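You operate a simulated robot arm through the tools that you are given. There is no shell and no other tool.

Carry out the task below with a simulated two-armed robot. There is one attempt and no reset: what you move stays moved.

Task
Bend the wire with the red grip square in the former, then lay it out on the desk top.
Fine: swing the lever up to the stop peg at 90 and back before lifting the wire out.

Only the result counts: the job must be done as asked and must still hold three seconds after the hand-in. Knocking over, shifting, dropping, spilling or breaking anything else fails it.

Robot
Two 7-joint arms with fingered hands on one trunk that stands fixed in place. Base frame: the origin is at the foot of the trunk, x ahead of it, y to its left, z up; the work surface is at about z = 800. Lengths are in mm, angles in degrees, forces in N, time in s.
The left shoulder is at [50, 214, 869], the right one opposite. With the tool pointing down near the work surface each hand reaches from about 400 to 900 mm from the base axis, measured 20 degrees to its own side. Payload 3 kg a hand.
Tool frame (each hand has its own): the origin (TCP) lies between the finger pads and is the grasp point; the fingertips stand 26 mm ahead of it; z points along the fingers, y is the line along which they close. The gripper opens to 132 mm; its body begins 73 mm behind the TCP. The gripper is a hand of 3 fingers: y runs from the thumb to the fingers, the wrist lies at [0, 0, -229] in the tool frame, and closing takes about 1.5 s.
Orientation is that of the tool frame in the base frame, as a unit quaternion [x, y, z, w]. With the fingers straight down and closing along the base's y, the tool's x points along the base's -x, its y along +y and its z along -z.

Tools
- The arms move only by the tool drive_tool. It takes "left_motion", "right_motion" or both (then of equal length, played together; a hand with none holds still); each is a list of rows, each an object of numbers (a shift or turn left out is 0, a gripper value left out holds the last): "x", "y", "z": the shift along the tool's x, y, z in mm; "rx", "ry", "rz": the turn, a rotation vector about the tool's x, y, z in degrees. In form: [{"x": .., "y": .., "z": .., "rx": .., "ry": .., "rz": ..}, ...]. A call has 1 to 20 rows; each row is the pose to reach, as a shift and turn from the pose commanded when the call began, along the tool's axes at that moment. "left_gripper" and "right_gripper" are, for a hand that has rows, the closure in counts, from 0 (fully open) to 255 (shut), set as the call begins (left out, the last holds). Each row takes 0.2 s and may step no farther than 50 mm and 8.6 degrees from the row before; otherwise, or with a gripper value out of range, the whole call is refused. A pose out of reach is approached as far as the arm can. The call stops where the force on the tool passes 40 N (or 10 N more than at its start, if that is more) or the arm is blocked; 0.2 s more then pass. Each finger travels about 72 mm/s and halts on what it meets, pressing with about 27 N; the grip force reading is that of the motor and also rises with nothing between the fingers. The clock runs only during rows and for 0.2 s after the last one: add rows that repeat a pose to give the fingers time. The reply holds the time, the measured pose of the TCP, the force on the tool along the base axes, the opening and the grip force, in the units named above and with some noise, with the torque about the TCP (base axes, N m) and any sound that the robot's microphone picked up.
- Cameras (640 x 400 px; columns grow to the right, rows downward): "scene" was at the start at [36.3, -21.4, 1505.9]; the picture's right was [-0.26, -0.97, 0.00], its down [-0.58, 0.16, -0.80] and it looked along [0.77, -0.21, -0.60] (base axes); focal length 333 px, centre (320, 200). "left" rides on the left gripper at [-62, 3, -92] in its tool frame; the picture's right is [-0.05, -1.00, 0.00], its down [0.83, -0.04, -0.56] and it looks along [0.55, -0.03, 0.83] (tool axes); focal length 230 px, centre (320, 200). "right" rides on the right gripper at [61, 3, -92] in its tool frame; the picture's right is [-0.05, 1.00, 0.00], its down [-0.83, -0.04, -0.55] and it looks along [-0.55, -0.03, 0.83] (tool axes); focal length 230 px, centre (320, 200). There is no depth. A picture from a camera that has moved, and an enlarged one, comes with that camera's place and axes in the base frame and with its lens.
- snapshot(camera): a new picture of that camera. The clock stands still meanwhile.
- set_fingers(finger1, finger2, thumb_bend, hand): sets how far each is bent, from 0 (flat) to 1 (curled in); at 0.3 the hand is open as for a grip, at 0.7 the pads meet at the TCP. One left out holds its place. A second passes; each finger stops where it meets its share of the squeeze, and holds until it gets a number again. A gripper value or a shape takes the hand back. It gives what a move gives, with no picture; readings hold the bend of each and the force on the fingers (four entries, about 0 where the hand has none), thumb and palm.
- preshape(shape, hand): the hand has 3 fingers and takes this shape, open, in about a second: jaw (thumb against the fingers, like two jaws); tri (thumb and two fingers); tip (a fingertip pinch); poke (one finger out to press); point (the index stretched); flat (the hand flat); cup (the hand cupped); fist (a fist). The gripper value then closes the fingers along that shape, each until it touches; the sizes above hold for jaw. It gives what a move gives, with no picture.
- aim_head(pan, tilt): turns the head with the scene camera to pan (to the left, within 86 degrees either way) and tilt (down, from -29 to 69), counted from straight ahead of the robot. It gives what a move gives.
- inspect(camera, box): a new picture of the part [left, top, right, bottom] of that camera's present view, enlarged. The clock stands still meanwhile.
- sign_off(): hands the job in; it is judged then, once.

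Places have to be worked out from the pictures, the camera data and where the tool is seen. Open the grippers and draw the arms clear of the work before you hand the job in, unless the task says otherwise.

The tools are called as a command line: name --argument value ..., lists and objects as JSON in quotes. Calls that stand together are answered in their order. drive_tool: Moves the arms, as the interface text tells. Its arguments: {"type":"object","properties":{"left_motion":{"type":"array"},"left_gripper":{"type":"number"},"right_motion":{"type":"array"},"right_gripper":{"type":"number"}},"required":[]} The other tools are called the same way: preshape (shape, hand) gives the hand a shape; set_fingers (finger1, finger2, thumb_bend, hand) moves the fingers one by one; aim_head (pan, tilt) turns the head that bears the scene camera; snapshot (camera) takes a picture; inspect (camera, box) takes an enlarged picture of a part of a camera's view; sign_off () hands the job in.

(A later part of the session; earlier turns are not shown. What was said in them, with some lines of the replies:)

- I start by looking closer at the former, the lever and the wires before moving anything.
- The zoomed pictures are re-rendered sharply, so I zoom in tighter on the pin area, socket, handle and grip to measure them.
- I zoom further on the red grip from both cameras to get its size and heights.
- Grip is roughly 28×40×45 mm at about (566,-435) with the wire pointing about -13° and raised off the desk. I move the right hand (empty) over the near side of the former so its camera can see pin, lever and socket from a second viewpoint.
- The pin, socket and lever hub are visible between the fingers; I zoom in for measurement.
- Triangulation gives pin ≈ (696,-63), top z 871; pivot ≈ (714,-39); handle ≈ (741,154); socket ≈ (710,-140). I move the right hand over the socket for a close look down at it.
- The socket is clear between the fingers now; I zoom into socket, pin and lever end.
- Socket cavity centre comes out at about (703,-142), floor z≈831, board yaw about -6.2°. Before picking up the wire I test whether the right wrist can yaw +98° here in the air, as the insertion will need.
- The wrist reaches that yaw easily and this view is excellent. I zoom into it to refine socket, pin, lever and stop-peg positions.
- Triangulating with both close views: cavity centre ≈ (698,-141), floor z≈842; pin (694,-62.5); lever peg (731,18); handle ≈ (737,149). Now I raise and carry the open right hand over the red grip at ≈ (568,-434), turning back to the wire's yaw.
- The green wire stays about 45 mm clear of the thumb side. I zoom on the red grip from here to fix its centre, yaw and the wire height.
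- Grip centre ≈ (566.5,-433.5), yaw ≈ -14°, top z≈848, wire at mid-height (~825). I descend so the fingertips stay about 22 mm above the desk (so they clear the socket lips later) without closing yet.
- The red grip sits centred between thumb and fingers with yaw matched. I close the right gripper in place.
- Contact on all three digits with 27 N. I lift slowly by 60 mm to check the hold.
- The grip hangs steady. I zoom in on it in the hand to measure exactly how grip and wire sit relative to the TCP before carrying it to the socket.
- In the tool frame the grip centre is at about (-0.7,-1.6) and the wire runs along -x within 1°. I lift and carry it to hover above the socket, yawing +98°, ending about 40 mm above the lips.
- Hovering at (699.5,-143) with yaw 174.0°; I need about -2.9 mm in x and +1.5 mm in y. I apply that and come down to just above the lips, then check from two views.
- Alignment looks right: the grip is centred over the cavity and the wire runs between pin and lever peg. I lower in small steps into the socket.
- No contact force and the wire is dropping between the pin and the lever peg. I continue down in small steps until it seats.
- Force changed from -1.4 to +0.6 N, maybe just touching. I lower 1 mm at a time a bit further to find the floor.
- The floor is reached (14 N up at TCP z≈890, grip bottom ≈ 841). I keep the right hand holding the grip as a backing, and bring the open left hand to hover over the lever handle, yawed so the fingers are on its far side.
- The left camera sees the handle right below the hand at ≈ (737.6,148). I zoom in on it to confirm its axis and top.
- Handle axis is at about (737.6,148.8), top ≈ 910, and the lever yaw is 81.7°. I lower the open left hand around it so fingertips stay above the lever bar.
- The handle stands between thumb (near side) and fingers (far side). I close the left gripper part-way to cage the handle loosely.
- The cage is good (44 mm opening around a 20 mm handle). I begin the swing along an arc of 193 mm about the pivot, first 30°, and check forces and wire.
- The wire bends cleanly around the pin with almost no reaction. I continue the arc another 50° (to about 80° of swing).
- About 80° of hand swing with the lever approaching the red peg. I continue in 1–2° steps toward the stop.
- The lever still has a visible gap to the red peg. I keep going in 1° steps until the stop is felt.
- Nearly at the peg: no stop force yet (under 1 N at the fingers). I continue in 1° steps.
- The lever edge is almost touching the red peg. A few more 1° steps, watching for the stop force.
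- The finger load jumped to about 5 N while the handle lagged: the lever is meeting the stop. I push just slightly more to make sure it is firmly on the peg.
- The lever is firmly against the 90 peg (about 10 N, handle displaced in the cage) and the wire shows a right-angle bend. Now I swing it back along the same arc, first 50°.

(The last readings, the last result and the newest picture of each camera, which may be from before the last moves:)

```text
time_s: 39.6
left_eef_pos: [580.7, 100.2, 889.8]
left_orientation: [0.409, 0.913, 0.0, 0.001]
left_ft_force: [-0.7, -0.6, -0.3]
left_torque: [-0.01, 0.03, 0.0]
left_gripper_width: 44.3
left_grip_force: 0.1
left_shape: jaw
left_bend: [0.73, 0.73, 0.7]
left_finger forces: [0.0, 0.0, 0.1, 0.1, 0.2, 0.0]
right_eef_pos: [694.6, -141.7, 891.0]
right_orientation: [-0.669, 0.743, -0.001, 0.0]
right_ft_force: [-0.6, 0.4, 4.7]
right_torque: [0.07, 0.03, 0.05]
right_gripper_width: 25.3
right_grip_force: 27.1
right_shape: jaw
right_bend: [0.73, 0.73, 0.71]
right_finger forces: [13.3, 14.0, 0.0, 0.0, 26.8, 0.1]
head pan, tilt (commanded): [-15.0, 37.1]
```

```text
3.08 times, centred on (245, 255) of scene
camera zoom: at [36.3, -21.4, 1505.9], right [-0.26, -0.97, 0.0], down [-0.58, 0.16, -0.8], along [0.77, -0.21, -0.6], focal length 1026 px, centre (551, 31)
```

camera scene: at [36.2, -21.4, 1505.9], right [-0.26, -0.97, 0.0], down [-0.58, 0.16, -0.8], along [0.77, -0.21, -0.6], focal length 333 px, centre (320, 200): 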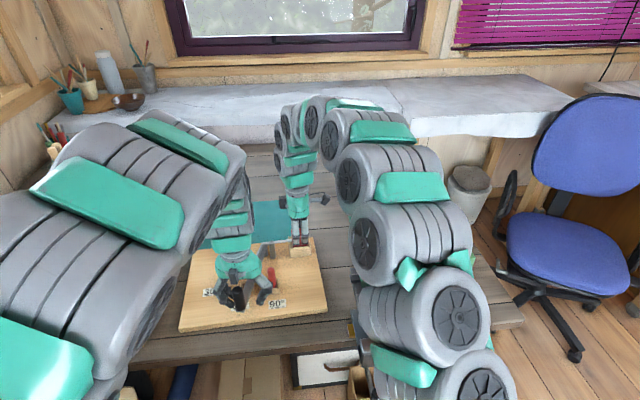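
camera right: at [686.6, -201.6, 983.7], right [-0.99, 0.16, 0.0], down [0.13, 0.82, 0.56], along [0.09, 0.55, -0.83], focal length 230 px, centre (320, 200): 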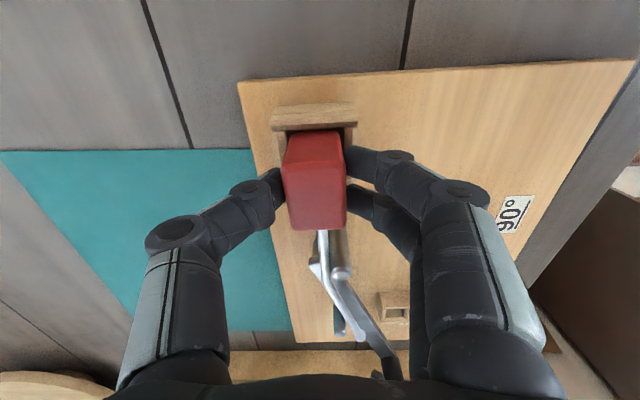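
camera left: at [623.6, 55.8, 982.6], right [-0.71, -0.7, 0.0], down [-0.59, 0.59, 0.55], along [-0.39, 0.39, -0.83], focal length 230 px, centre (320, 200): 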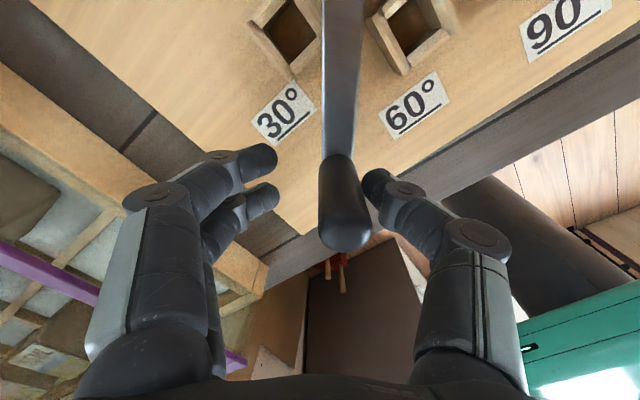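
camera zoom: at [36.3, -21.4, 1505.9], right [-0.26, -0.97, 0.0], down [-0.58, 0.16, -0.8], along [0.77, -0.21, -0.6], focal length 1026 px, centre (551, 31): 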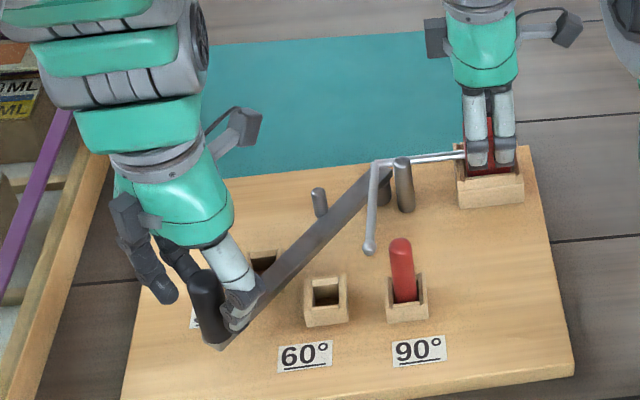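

The wire keeps its right-angle bend while the lever follows the thumb back. I continue the return to its starting position.

drive_tool --left_motion '[{"x": -0.7, "y": 16.8, "rz": 5}, {"x": -2.9, "y": 33.5, "rz": 10}, {"x": -6.6, "y": 50, "rz": 15}, {"x": -11.6, "y": 66, "rz": 20}, {"x": -18.1, "y": 81.6, "rz": 25}, {"x": -25.9, "y": 96.5, "rz": 30}, {"x": -34.9, "y": 110.7, "rz": 35}, {"x": -45.2, "y": 124.1, "rz": 40}, {"x": -56.5, "y": 136.5, "rz": 45}, {"x": -62.6, "y": 142.3, "rz": 47.5}, {"x": -68.9, "y": 147.9, "rz": 50}, {"x": -68.9, "y": 147.9, "rz": 50}]'

snapshot --camera "left"

inspect --camera "scene" --box '[150, 190, 340, 320]'

```text
time_s: 42.2
left_eef_pos: [734.9, 149.3, 891.7]
left_orientation: [0.756, 0.654, 0.0, 0.001]
left_ft_force: [0.0, -0.1, -0.8]
left_torque: [0.01, -0.01, -0.01]
left_gripper_width: 44.6
left_grip_force: 0.1
left_shape: jaw
left_bend: [0.73, 0.73, 0.7]
left_finger forces: [0.1, 0.0, 0.1, 0.0, 0.1, 0.0]
right_eef_pos: [695.2, -140.1, 890.9]
right_orientation: [-0.669, 0.743, 0.0, -0.001]
right_ft_force: [0.2, -0.5, 4.5]
right_torque: [0.01, -0.01, 0.03]
right_gripper_width: 25.2
right_grip_force: 27.3
right_shape: jaw
right_bend: [0.73, 0.73, 0.71]
right_finger forces: [13.4, 13.7, 0.0, 0.1, 27.0, 0.1]
head pan, tilt (commanded): [-15.0, 37.1]
```

```text
taken
camera left: at [729.2, 86.8, 982.4], right [-1.0, 0.09, 0.0], down [0.08, 0.83, 0.56], along [0.05, 0.55, -0.83], focal length 230 px, centre (320, 200)
```

left: 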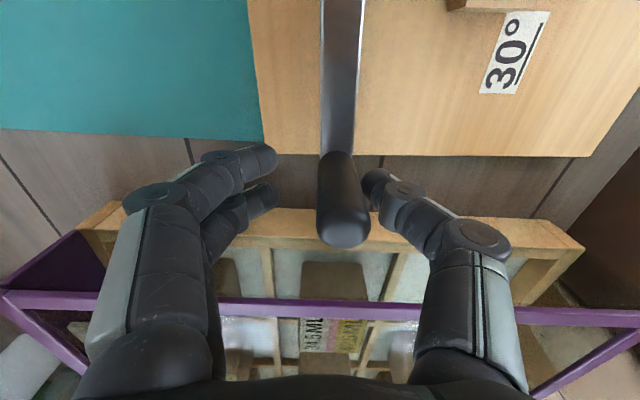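

```text
3.08 times, centred on (245, 255) of scene
camera zoom: at [36.3, -21.4, 1505.9], right [-0.26, -0.97, 0.0], down [-0.58, 0.16, -0.8], along [0.77, -0.21, -0.6], focal length 1026 px, centre (551, 31)
```

zoom: 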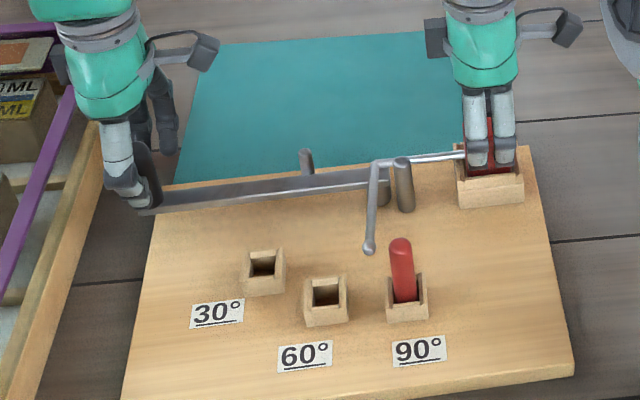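

The handle rests against the thumb about 11 mm short of its start. I add about 3.5° in small steps to bring the lever fully back.

drive_tool --left_motion '[{"x": 0, "y": 3.4, "rz": 1}, {"x": -0.1, "y": 6.7, "rz": 2}, {"x": -0.3, "y": 10.1, "rz": 3}, {"x": -0.3, "y": 11.5, "rz": 3.4}, {"x": -0.3, "y": 11.5, "rz": 3.4}]'

inspect --camera "scene" --box '[150, 190, 340, 320]'

snapshot --camera "left"

```text
time_s: 43.4
left_eef_pos: [747.3, 148.0, 889.0]
left_orientation: [0.775, 0.632, 0.001, 0.0]
left_ft_force: [0.2, -0.6, -1.0]
left_torque: [-0.02, -0.03, 0.04]
left_gripper_width: 44.5
left_grip_force: 0.1
left_shape: jaw
left_bend: [0.73, 0.73, 0.7]
left_finger forces: [0.0, 0.1, 0.1, 0.0, 0.2, 0.0]
right_eef_pos: [695.1, -141.4, 891.1]
right_orientation: [-0.67, 0.742, -0.001, 0.0]
right_ft_force: [-0.9, 0.3, 3.7]
right_torque: [-0.01, 0.01, -0.01]
right_gripper_width: 25.2
right_grip_force: 27.1
right_shape: jaw
right_bend: [0.73, 0.73, 0.71]
right_finger forces: [13.4, 13.6, 0.0, 0.0, 27.0, 0.1]
head pan, tilt (commanded): [-15.0, 37.1]
```

```text
3.08 times, centred on (245, 255) of scene
camera zoom: at [36.3, -21.4, 1505.9], right [-0.26, -0.97, 0.0], down [-0.58, 0.16, -0.8], along [0.77, -0.21, -0.6], focal length 1026 px, centre (551, 31)
```

zoom: 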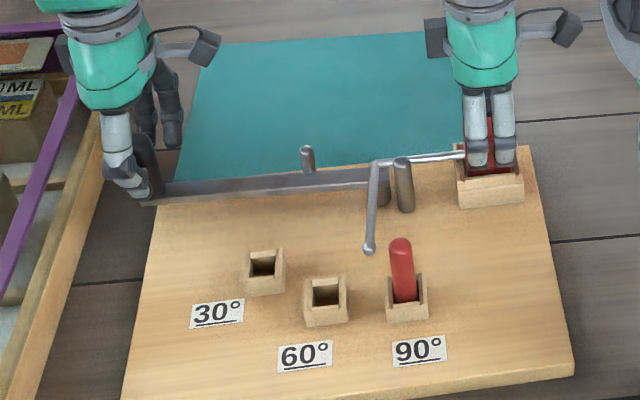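

```text
taken
camera left: at [737.1, 85.9, 981.5], right [-0.99, 0.15, 0.0], down [0.13, 0.82, 0.56], along [0.08, 0.55, -0.83], focal length 230 px, centre (320, 200)
```

left: 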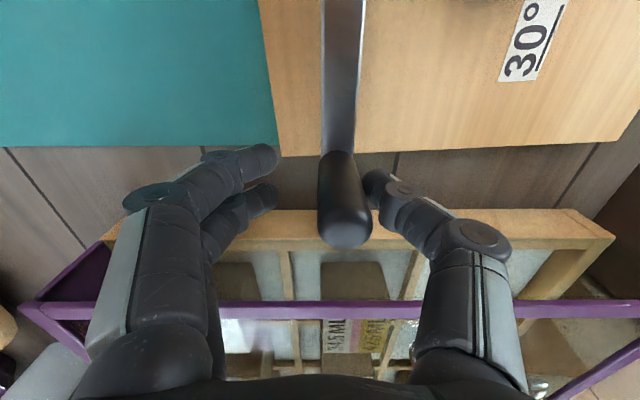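

The lever is back within about 1 mm of where it started. I open the left hand, then lift it straight up off the handle.

drive_tool --left_motion '[{"x": 0, "y": -2, "z": 0}, {"x": 0, "y": -4, "z": 0}, {"x": 0, "y": -6, "z": 0}, {"x": 0, "y": -6, "z": 0}, {"x": 0, "y": -6, "z": 0}, {"x": 0, "y": -6, "z": -30}, {"x": 0, "y": -6, "z": -70}, {"x": 0, "y": -6, "z": -110}, {"x": 0, "y": -6, "z": -140}, {"x": 0, "y": -6, "z": -140}]' --left_gripper 0

snapshot --camera "scene"

snapshot --camera "left"

```text
time_s: 45.6
left_eef_pos: [739.7, 146.2, 1033.3]
left_orientation: [0.775, 0.632, 0.0, 0.0]
left_ft_force: [-0.6, 0.0, 0.2]
left_torque: [0.02, 0.01, -0.01]
left_gripper_width: 132.0
left_grip_force: 0.1
left_shape: jaw
left_bend: [0.3, 0.3, 0.3]
left_finger forces: [0.0, 0.0, 0.0, 0.0, 0.0, 0.0]
right_eef_pos: [694.8, -140.8, 890.0]
right_orientation: [-0.669, 0.743, 0.0, 0.0]
right_ft_force: [0.6, -0.7, 3.7]
right_torque: [0.04, 0.01, 0.02]
right_gripper_width: 25.3
right_grip_force: 26.8
right_shape: jaw
right_bend: [0.73, 0.73, 0.71]
right_finger forces: [13.4, 13.7, 0.0, 0.0, 27.0, 0.1]
head pan, tilt (commanded): [-15.0, 37.1]
```

```text
taken
camera scene: at [36.3, -21.4, 1505.9], right [-0.26, -0.97, 0.0], down [-0.58, 0.16, -0.8], along [0.77, -0.21, -0.6], focal length 333 px, centre (320, 200)
```

scene: 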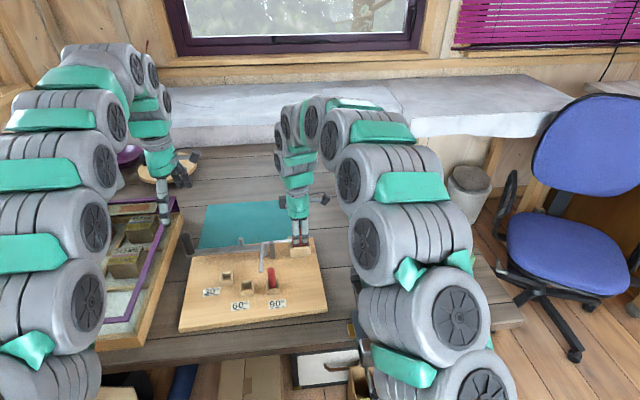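

```text
taken
camera left: at [729.4, 84.9, 1124.5], right [-0.99, 0.15, 0.0], down [0.13, 0.82, 0.56], along [0.08, 0.55, -0.83], focal length 230 px, centre (320, 200)
```

left: 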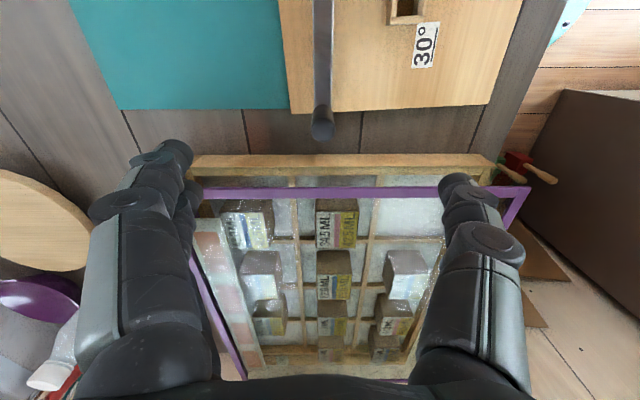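

The left hand is clear. Before lifting the wire out I measure its bend angle from both available cameras.

inspect --camera "scene" --box '[245, 225, 325, 285]'

inspect --camera "right" --box '[260, 120, 480, 340]'

```text
6.67 times, centred on (285, 255) of scene
camera zoom: at [36.3, -21.4, 1505.9], right [-0.26, -0.97, 0.0], down [-0.58, 0.16, -0.8], along [0.77, -0.21, -0.6], focal length 2223 px, centre (553, -167)
```

zoom: 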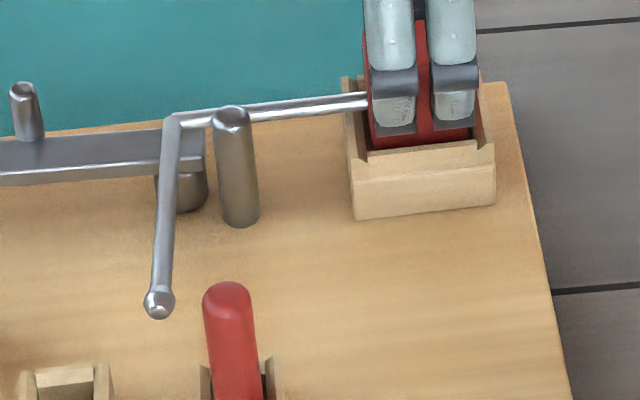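

```text
1.82 times, centred on (370, 230) of right
camera zoom: at [686.7, -201.7, 983.7], right [-0.99, 0.16, 0.0], down [0.13, 0.82, 0.56], along [0.09, 0.55, -0.83], focal length 418 px, centre (229, 146)
```

zoom: 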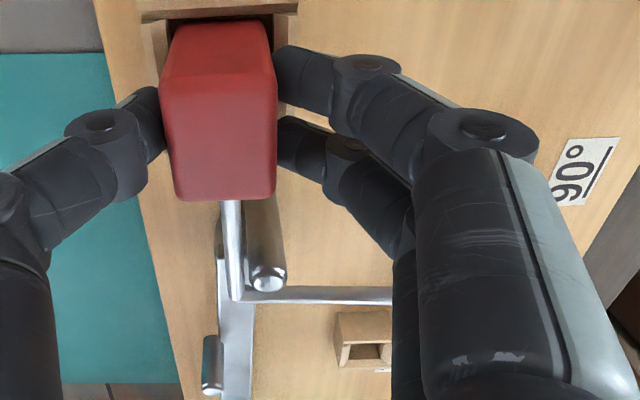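

The elbow sits over the pivot with both legs straight; rough estimates of the bend give 86–88°, so I zoom tighter for a better angle measurement.

inspect --camera "scene" --box '[260, 236, 300, 276]'

inspect --camera "scene" --box '[268, 232, 308, 252]'

inspect --camera "right" --box '[305, 215, 405, 295]'

```text
10.00 times, centred on (280, 256) of scene
camera zoom: at [36.3, -21.4, 1505.9], right [-0.26, -0.97, 0.0], down [-0.58, 0.16, -0.8], along [0.77, -0.21, -0.6], focal length 3334 px, centre (720, -360)
```

zoom: 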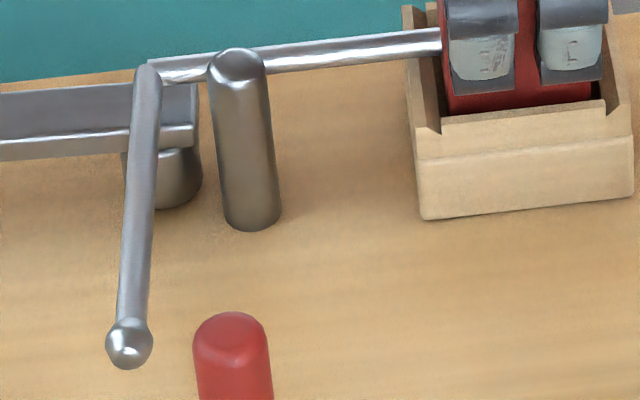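

```text
16.00 times, centred on (288, 242) of scene
camera zoom: at [36.3, -21.4, 1505.9], right [-0.26, -0.97, 0.0], down [-0.58, 0.16, -0.8], along [0.77, -0.21, -0.6], focal length 5335 px, centre (832, -472)
```

zoom: 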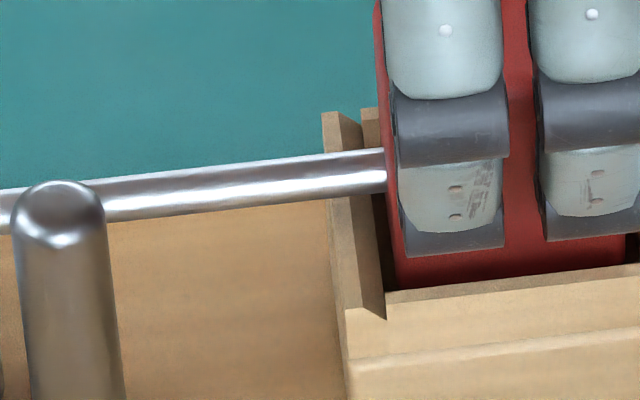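

```text
5.00 times, centred on (355, 255) of right
camera zoom: at [686.7, -201.7, 983.7], right [-0.99, 0.16, 0.0], down [0.13, 0.82, 0.56], along [0.09, 0.55, -0.83], focal length 1150 px, centre (145, -75)
```

zoom: 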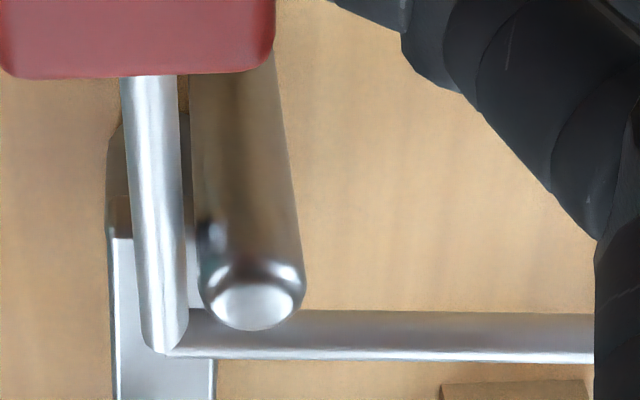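

The bend measures about 87° after springback, with the grip leg still aligned to the board, having been driven firmly onto the 90 peg. I now lift the wire straight up out of the socket, slowly at first.

drive_tool --right_motion '[{"z": -4}, {"z": -9}, {"z": -15}, {"z": -25}, {"z": -45}, {"z": -70}, {"z": -92}, {"z": -92}]'

snapshot --camera "scene"

snapshot --camera "right"

```text
time_s: 47.4
left_eef_pos: [738.9, 146.2, 1032.8]
left_orientation: [0.775, 0.632, 0.0, 0.0]
left_ft_force: [-0.2, -0.2, 0.6]
left_torque: [-0.02, -0.03, 0.01]
left_gripper_width: 132.1
left_grip_force: 0.2
left_shape: jaw
left_bend: [0.3, 0.3, 0.3]
left_finger forces: [0.0, 0.0, 0.0, 0.1, 0.0, 0.0]
right_eef_pos: [694.0, -140.9, 982.1]
right_orientation: [-0.67, 0.742, 0.0, -0.001]
right_ft_force: [-0.4, -0.4, -1.5]
right_torque: [0.03, 0.03, 0.01]
right_gripper_width: 24.9
right_grip_force: 27.3
right_shape: jaw
right_bend: [0.73, 0.73, 0.71]
right_finger forces: [13.0, 12.7, 0.1, 0.0, 25.7, 0.0]
head pan, tilt (commanded): [-15.0, 37.1]
```

```text
taken
camera scene: at [36.3, -21.4, 1505.9], right [-0.26, -0.97, 0.0], down [-0.58, 0.16, -0.8], along [0.77, -0.21, -0.6], focal length 333 px, centre (320, 200)
```

scene: 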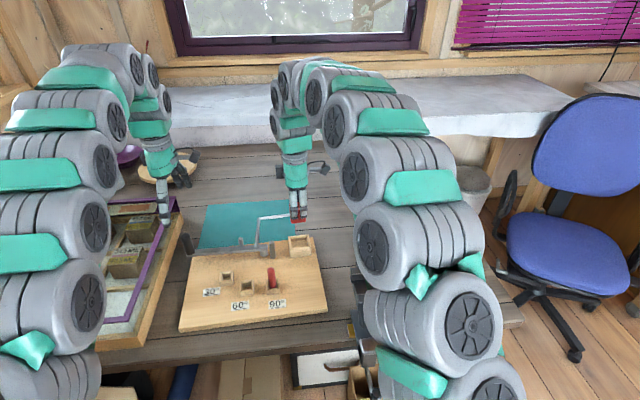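

```text
taken
camera right: at [686.5, -200.4, 1074.9], right [-0.99, 0.15, 0.0], down [0.13, 0.82, 0.56], along [0.09, 0.55, -0.83], focal length 230 px, centre (320, 200)
```

right: 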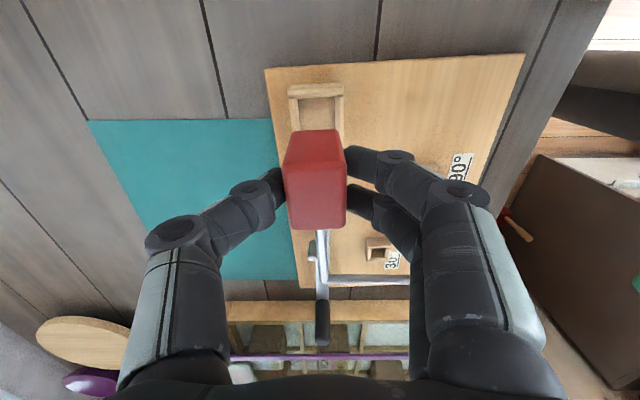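

The wire is out and held. I take a closer look at the bend in free air before carrying it away.

inspect --camera "scene" --box '[245, 195, 325, 255]'

inspect --camera "right" --box '[280, 210, 430, 310]'

```text
6.67 times, centred on (285, 225) of scene
camera zoom: at [36.3, -21.4, 1505.9], right [-0.26, -0.97, 0.0], down [-0.58, 0.16, -0.8], along [0.77, -0.21, -0.6], focal length 2223 px, centre (553, 33)
```

zoom: 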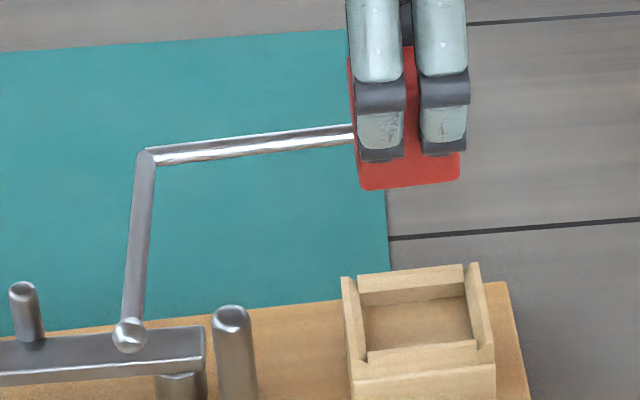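

```text
4.00 times, centred on (355, 260) of right
camera zoom: at [686.5, -200.4, 1074.9], right [-0.99, 0.15, 0.0], down [0.13, 0.82, 0.56], along [0.09, 0.55, -0.83], focal length 920 px, centre (180, -40)
```

zoom: 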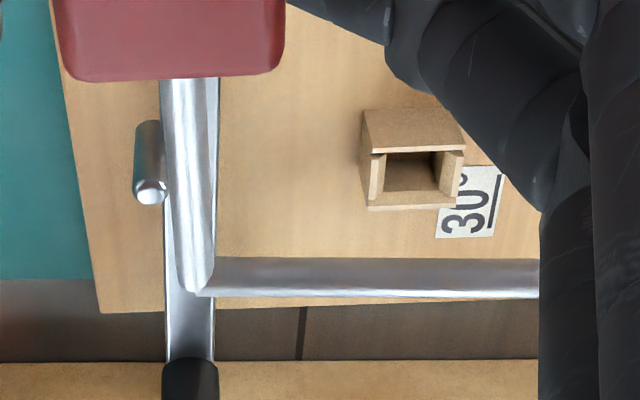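

The bend holds at about 87° and everything on the board looks unchanged. I carry the wire back to its free desk area on the right, turning -98°, at safe height.

drive_tool --right_motion '[{"x": 25, "y": 8, "z": 0, "rz": 8.17}, {"x": 50, "y": 16, "z": 0, "rz": 16.33}, {"x": 76, "y": 24.5, "z": 0, "rz": 24.5}, {"x": 101, "y": 32.7, "z": 0, "rz": 32.67}, {"x": 126, "y": 40.8, "z": 0, "rz": 40.83}, {"x": 151.4, "y": 49, "z": 0, "rz": 49}, {"x": 176.6, "y": 57.2, "z": 0, "rz": 57.17}, {"x": 201.9, "y": 65.3, "z": 0, "rz": 65.33}, {"x": 227.1, "y": 73.5, "z": 0, "rz": 73.5}, {"x": 252.3, "y": 81.7, "z": 0, "rz": 81.67}, {"x": 277.6, "y": 89.8, "z": 0, "rz": 89.83}, {"x": 302.8, "y": 98, "z": 0, "rz": 98}, {"x": 302.8, "y": 98, "z": 0, "rz": 98}]'

snapshot --camera "right"

snapshot --camera "scene"

```text
time_s: 50.2
left_eef_pos: [739.4, 146.6, 1032.5]
left_orientation: [0.775, 0.632, 0.0, 0.0]
left_ft_force: [-0.5, 0.3, 0.6]
left_torque: [-0.02, 0.02, 0.02]
left_gripper_width: 132.1
left_grip_force: 0.0
left_shape: jaw
left_bend: [0.3, 0.3, 0.3]
left_finger forces: [0.1, 0.0, 0.1, 0.1, 0.0, 0.0]
right_eef_pos: [565.8, -434.0, 982.4]
right_orientation: [0.121, 0.993, -0.001, 0.0]
right_ft_force: [-0.7, 0.4, -2.0]
right_torque: [0.01, 0.04, 0.01]
right_gripper_width: 25.2
right_grip_force: 27.1
right_shape: jaw
right_bend: [0.73, 0.73, 0.71]
right_finger forces: [12.9, 12.5, 0.0, 0.1, 25.4, 0.0]
head pan, tilt (commanded): [-15.0, 37.1]
```

```text
taken
camera right: at [507.3, -415.5, 1076.0], right [0.29, 0.96, 0.0], down [0.8, -0.24, 0.55], along [0.53, -0.16, -0.83], focal length 230 px, centre (320, 200)
```

right: 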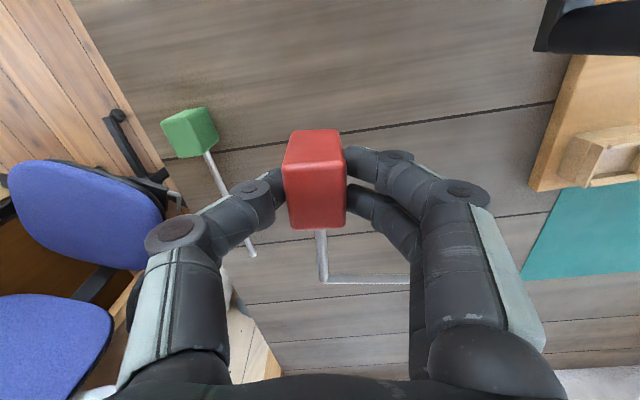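

```text
taken
camera scene: at [36.3, -21.4, 1505.9], right [-0.26, -0.97, 0.0], down [-0.58, 0.16, -0.8], along [0.77, -0.21, -0.6], focal length 333 px, centre (320, 200)
```

scene: 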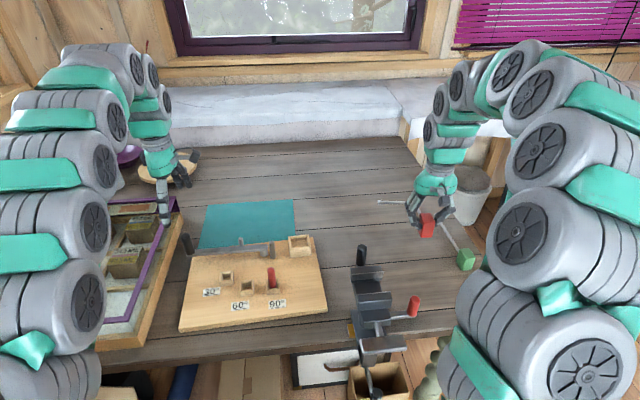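

Green wire and vise are clear. I lower the wire toward the desk, slowing for the last few millimetres.

drive_tool --right_motion '[{"z": 40}, {"z": 80}, {"z": 105}, {"z": 118}, {"z": 125}, {"z": 128}, {"z": 130}, {"z": 131}, {"z": 131}]'

inspect --camera "scene" --box '[360, 190, 480, 290]'

```text
time_s: 52.2
left_eef_pos: [740.3, 146.8, 1032.8]
left_orientation: [0.775, 0.632, 0.0, 0.001]
left_ft_force: [0.5, -0.8, -0.1]
left_torque: [0.02, -0.01, 0.01]
left_gripper_width: 131.6
left_grip_force: 0.1
left_shape: jaw
left_bend: [0.3, 0.3, 0.3]
left_finger forces: [0.0, 0.0, 0.1, 0.0, 0.0, 0.1]
right_eef_pos: [566.2, -432.4, 851.3]
right_orientation: [0.122, 0.993, 0.0, 0.0]
right_ft_force: [0.5, 0.0, -1.0]
right_torque: [0.02, 0.05, 0.01]
right_gripper_width: 25.1
right_grip_force: 26.6
right_shape: jaw
right_bend: [0.73, 0.73, 0.71]
right_finger forces: [12.8, 12.6, 0.0, 0.1, 25.3, 0.0]
head pan, tilt (commanded): [-15.0, 37.1]
```

```text
4.00 times, centred on (420, 240) of scene
camera zoom: at [36.3, -21.4, 1505.9], right [-0.26, -0.97, 0.0], down [-0.58, 0.16, -0.8], along [0.77, -0.21, -0.6], focal length 1334 px, centre (-80, 40)
```

zoom: 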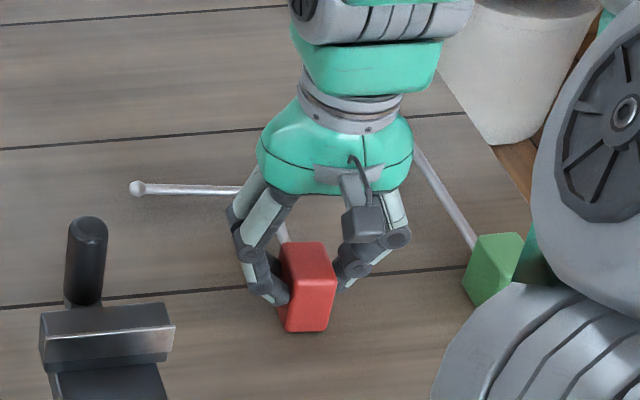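

The grip is just above the desk with no contact yet. I lower in 1 mm steps until the desk is felt.

drive_tool --right_motion '[{"z": 1}, {"z": 2}, {"z": 3}, {"z": 3}]'

```text
time_s: 53.2
left_eef_pos: [738.8, 146.5, 1032.6]
left_orientation: [0.775, 0.632, 0.001, 0.0]
left_ft_force: [-0.1, 0.3, -1.1]
left_torque: [-0.01, 0.03, -0.01]
left_gripper_width: 132.3
left_grip_force: 0.1
left_shape: jaw
left_bend: [0.3, 0.3, 0.3]
left_finger forces: [0.0, 0.0, 0.0, 0.0, 0.0, 0.0]
right_eef_pos: [567.1, -433.4, 847.1]
right_orientation: [0.122, 0.993, 0.001, 0.0]
right_ft_force: [-1.0, -0.4, 2.9]
right_torque: [0.02, 0.01, 0.03]
right_gripper_width: 25.1
right_grip_force: 27.3
right_shape: jaw
right_bend: [0.73, 0.73, 0.71]
right_finger forces: [12.6, 12.9, 0.0, 0.0, 25.7, 0.1]
head pan, tilt (commanded): [-15.0, 37.1]
```

The load turned from -1.5 to +2.9 N: the grip is resting on the desk. I open the right hand in place.

drive_tool --right_motion '[{"z": 0}, {"z": 0}, {"z": 0}, {"z": 0}, {"z": 0}, {"z": 0}, {"z": 0}, {"z": 0}]' --right_gripper 0

snapshot --camera "right"

inspect --camera "scene" --box '[360, 190, 480, 290]'

```text
time_s: 55.0
left_eef_pos: [739.9, 146.7, 1032.8]
left_orientation: [0.775, 0.631, -0.001, 0.0]
left_ft_force: [-0.2, 0.6, 0.0]
left_torque: [0.0, -0.01, 0.01]
left_gripper_width: 131.8
left_grip_force: 0.0
left_shape: jaw
left_bend: [0.3, 0.3, 0.3]
left_finger forces: [0.0, 0.0, 0.0, 0.0, 0.1, 0.0]
right_eef_pos: [567.9, -433.9, 848.2]
right_orientation: [0.121, 0.993, 0.0, -0.001]
right_ft_force: [-0.3, 0.0, 0.6]
right_torque: [0.0, 0.0, -0.02]
right_gripper_width: 132.1
right_grip_force: 0.1
right_shape: jaw
right_bend: [0.3, 0.3, 0.3]
right_finger forces: [0.0, 0.0, 0.0, 0.1, 0.0, 0.1]
head pan, tilt (commanded): [-15.0, 37.1]
```

```text
taken
camera right: at [508.8, -414.6, 941.9], right [0.29, 0.96, 0.0], down [0.8, -0.24, 0.56], along [0.53, -0.16, -0.83], focal length 230 px, centre (320, 200)
```

right: 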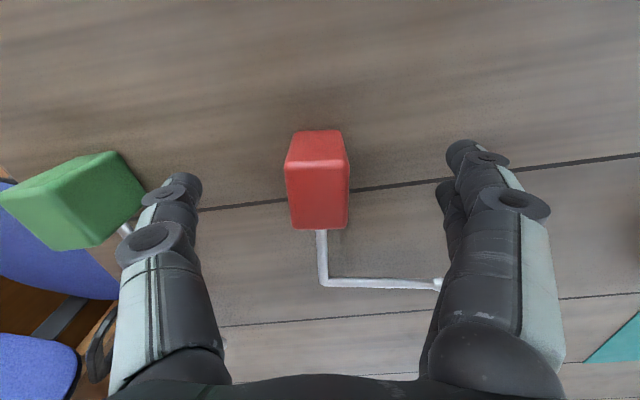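

```text
4.00 times, centred on (420, 240) of scene
camera zoom: at [36.3, -21.4, 1505.9], right [-0.26, -0.97, 0.0], down [-0.58, 0.16, -0.8], along [0.77, -0.21, -0.6], focal length 1334 px, centre (-80, 40)
```

zoom: 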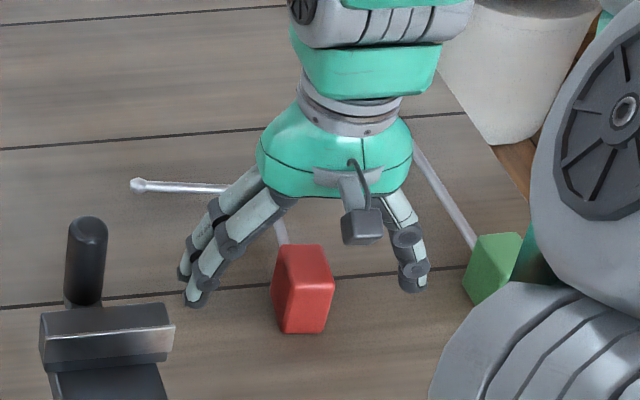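

The wire stands by itself on the desk. I lift the right hand straight up and also draw the left hand back toward its start pose.

drive_tool --right_motion '[{"z": -15}, {"z": -40}, {"z": -75}, {"z": -115}, {"z": -155}, {"z": -195}, {"z": -235}, {"z": -270}, {"z": -270}, {"z": -270}, {"z": -270}, {"z": -270}]' --left_motion '[{"z": -20, "rz": 0}, {"z": -40, "y": 0, "rz": -8}, {"z": -60, "y": -20, "rz": -16}, {"z": -80, "y": -40, "rz": -24}, {"z": -95, "y": -62, "rz": -32}, {"z": -107, "y": -85, "rz": -40}, {"z": -107, "y": -108, "rz": -48}, {"z": -107, "y": -130, "rz": -56}, {"z": -107, "y": -150, "x": -20, "rz": -64}, {"z": -107, "y": -170, "x": -40, "rz": -72}, {"z": -107, "y": -190, "x": -60, "rz": -80}, {"z": -107, "y": -202, "x": -75, "rz": -88}]'

snapshot --camera "scene"

snapshot --camera "right"

snapshot --camera "left"

```text
time_s: 57.6
left_eef_pos: [527.9, 114.1, 1136.8]
left_orientation: [0.118, 0.993, 0.0, 0.001]
left_ft_force: [0.7, 0.8, -0.3]
left_torque: [-0.01, 0.01, 0.01]
left_gripper_width: 131.9
left_grip_force: 0.0
left_shape: jaw
left_bend: [0.3, 0.3, 0.3]
left_finger forces: [0.0, 0.0, 0.0, 0.1, 0.0, 0.0]
right_eef_pos: [566.6, -432.9, 1120.8]
right_orientation: [0.122, 0.993, 0.0, 0.0]
right_ft_force: [0.3, 0.3, 0.9]
right_torque: [-0.02, -0.02, 0.02]
right_gripper_width: 132.1
right_grip_force: 0.0
right_shape: jaw
right_bend: [0.3, 0.3, 0.3]
right_finger forces: [0.0, 0.0, 0.1, 0.0, 0.0, 0.1]
head pan, tilt (commanded): [-15.0, 37.1]
```

```text
taken
camera scene: at [36.3, -21.4, 1505.9], right [-0.26, -0.97, 0.0], down [-0.58, 0.16, -0.8], along [0.77, -0.21, -0.6], focal length 333 px, centre (320, 200)
```

scene: 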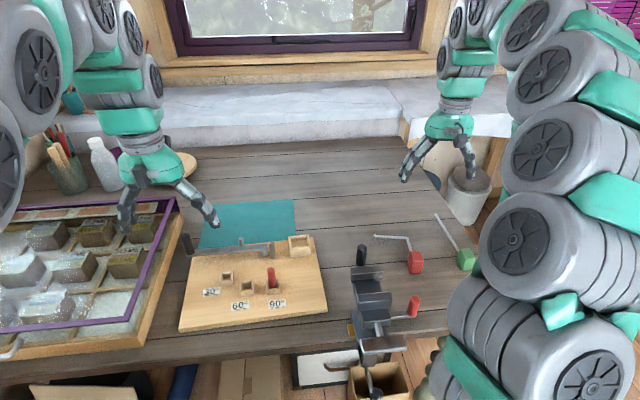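

```text
taken
camera right: at [508.2, -414.6, 1213.5], right [0.29, 0.96, 0.0], down [0.8, -0.24, 0.55], along [0.53, -0.16, -0.83], focal length 230 px, centre (320, 200)
```

right: 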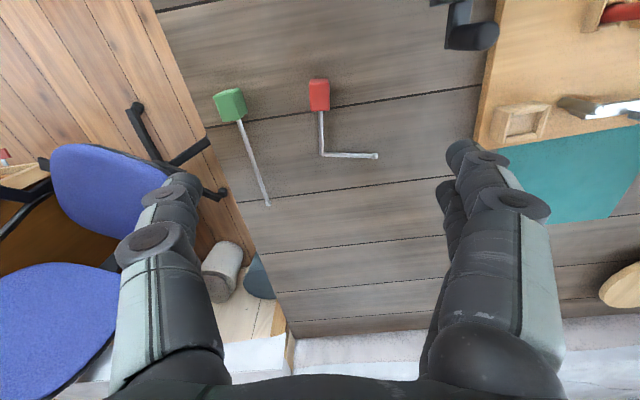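

```text
taken
camera left: at [587.8, 102.4, 1226.8], right [-0.18, -0.98, 0.0], down [-0.82, 0.15, 0.55], along [-0.55, 0.1, -0.83], focal length 230 px, centre (320, 200)
```

left: 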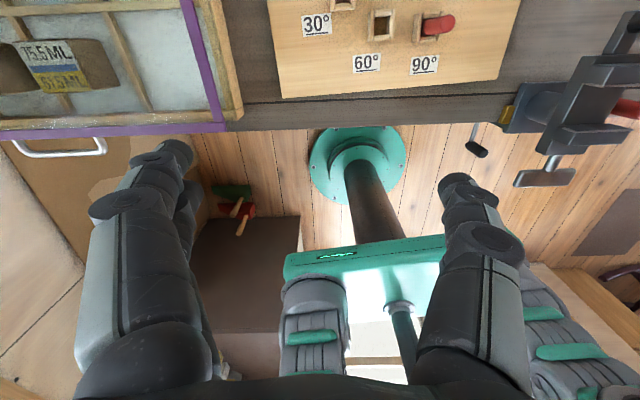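

Both hands are clear. I check the former against the first picture, and measure the laid-out wire's bend.

inspect --camera "scene" --box '[170, 190, 340, 340]'

inspect --camera "right" --box '[295, 70, 395, 170]'

inspect --camera "scene" --box '[365, 225, 435, 275]'

```text
2.67 times, centred on (255, 265) of scene
camera zoom: at [36.3, -21.4, 1505.9], right [-0.26, -0.97, 0.0], down [-0.58, 0.16, -0.8], along [0.77, -0.21, -0.6], focal length 889 px, centre (493, 27)
```

zoom: 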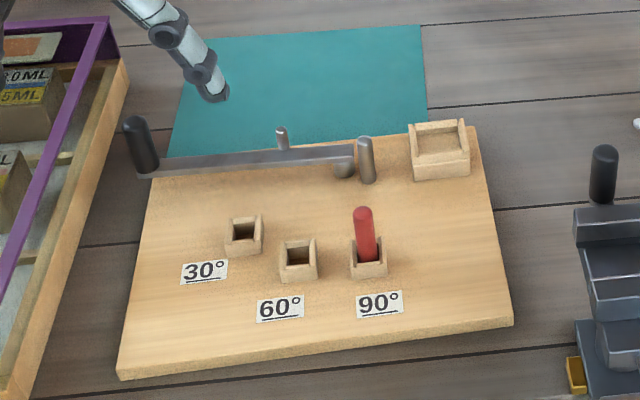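

```text
4.00 times, centred on (345, 120) of right
camera zoom: at [508.2, -414.6, 1213.5], right [0.29, 0.96, 0.0], down [0.8, -0.24, 0.55], along [0.53, -0.16, -0.83], focal length 920 px, centre (220, 520)
```

zoom: 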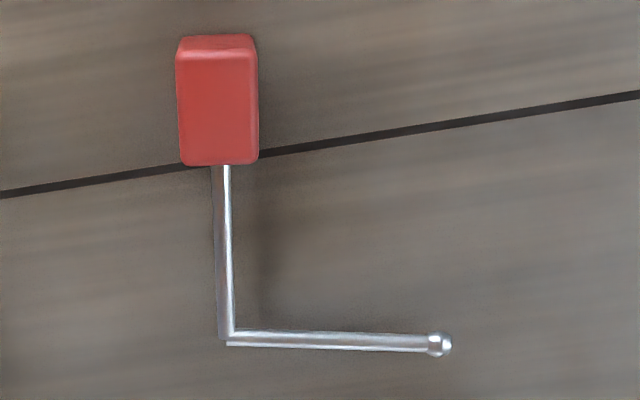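

```text
8.00 times, centred on (400, 250) of scene
camera zoom: at [36.3, -21.4, 1505.9], right [-0.26, -0.97, 0.0], down [-0.58, 0.16, -0.8], along [0.77, -0.21, -0.6], focal length 2668 px, centre (-320, -200)
```

zoom: 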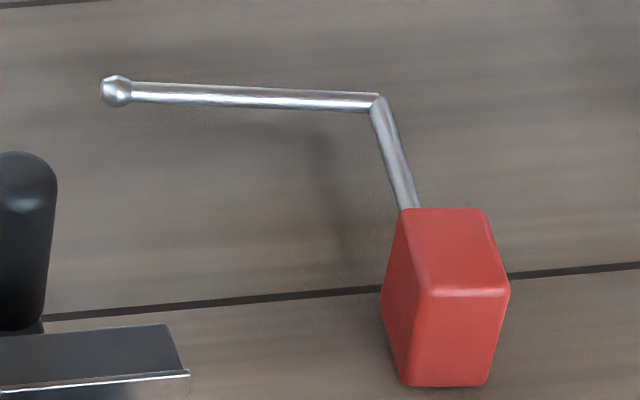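

The former, lever and peg look exactly as at the start; the wire lies on the desk with a steady right-angle bend (≈86–87° after springback from the 90 stop), and the green wire is untouched. I move the right hand back to its start pose, well clear, and do a last check.

drive_tool --right_motion '[{"x": 14, "y": 24, "z": -5}, {"x": 28, "y": 48, "z": -10}, {"x": 42, "y": 72, "z": -15}, {"x": 54, "y": 93.6, "z": -16}, {"x": 54, "y": 93.6, "z": -16}]'

snapshot --camera "scene"

```text
time_s: 58.8
left_eef_pos: [528.2, 113.9, 1135.4]
left_orientation: [0.118, 0.993, 0.0, 0.0]
left_ft_force: [-0.5, 0.6, 0.3]
left_torque: [-0.02, -0.01, -0.04]
left_gripper_width: 131.6
left_grip_force: 0.1
left_shape: jaw
left_bend: [0.3, 0.3, 0.3]
left_finger forces: [0.1, 0.0, 0.1, 0.0, 0.0, 0.0]
right_eef_pos: [539.6, -327.8, 1135.6]
right_orientation: [0.12, 0.993, -0.001, -0.001]
right_ft_force: [-0.3, -0.3, -0.8]
right_torque: [-0.01, -0.01, -0.01]
right_gripper_width: 132.0
right_grip_force: 0.0
right_shape: jaw
right_bend: [0.3, 0.3, 0.3]
right_finger forces: [0.0, 0.0, 0.1, 0.0, 0.1, 0.1]
head pan, tilt (commanded): [-15.0, 37.1]
```

```text
taken
camera scene: at [36.3, -21.4, 1505.9], right [-0.26, -0.97, 0.0], down [-0.58, 0.16, -0.8], along [0.77, -0.21, -0.6], focal length 333 px, centre (320, 200)
```

scene: 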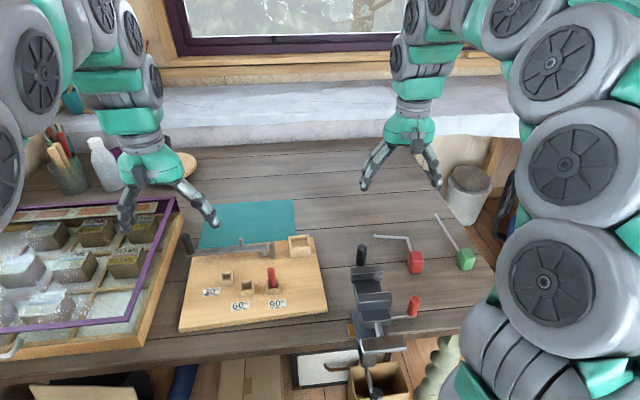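

Both grippers are open and clear, the bent wire lies stable on the desk, and the lever is back at rest with nothing else moved. I hand the job in.

sign_off

```text
The job is handed in.
```

I bent the red-grip wire in the former and laid it on the desk top, then handed the job in. The one doubt is the angle: it measures about 86–87°, a few degrees short of a true 90°.

- **Bend:** I swung the lever up until it pressed firmly on the 90 peg, about 10 N at the handle. The right hand held the grip in its socket throughout. The wire sprang back a few degrees once the lever came off. The hand-in reply gave no verdict, so I don't know whether that counts as square.
- **Lever:** it went back to within about 1 mm of its starting position before I lifted the wire out.
- **Wire:** it stands on its grip on the right of the desk, where it came from, with the bent leg pointing left.
- **Everything else:** in the last pictures I saw no change in the former, stop peg, tray, vise or green wire. Both hands are open and clear of the work.
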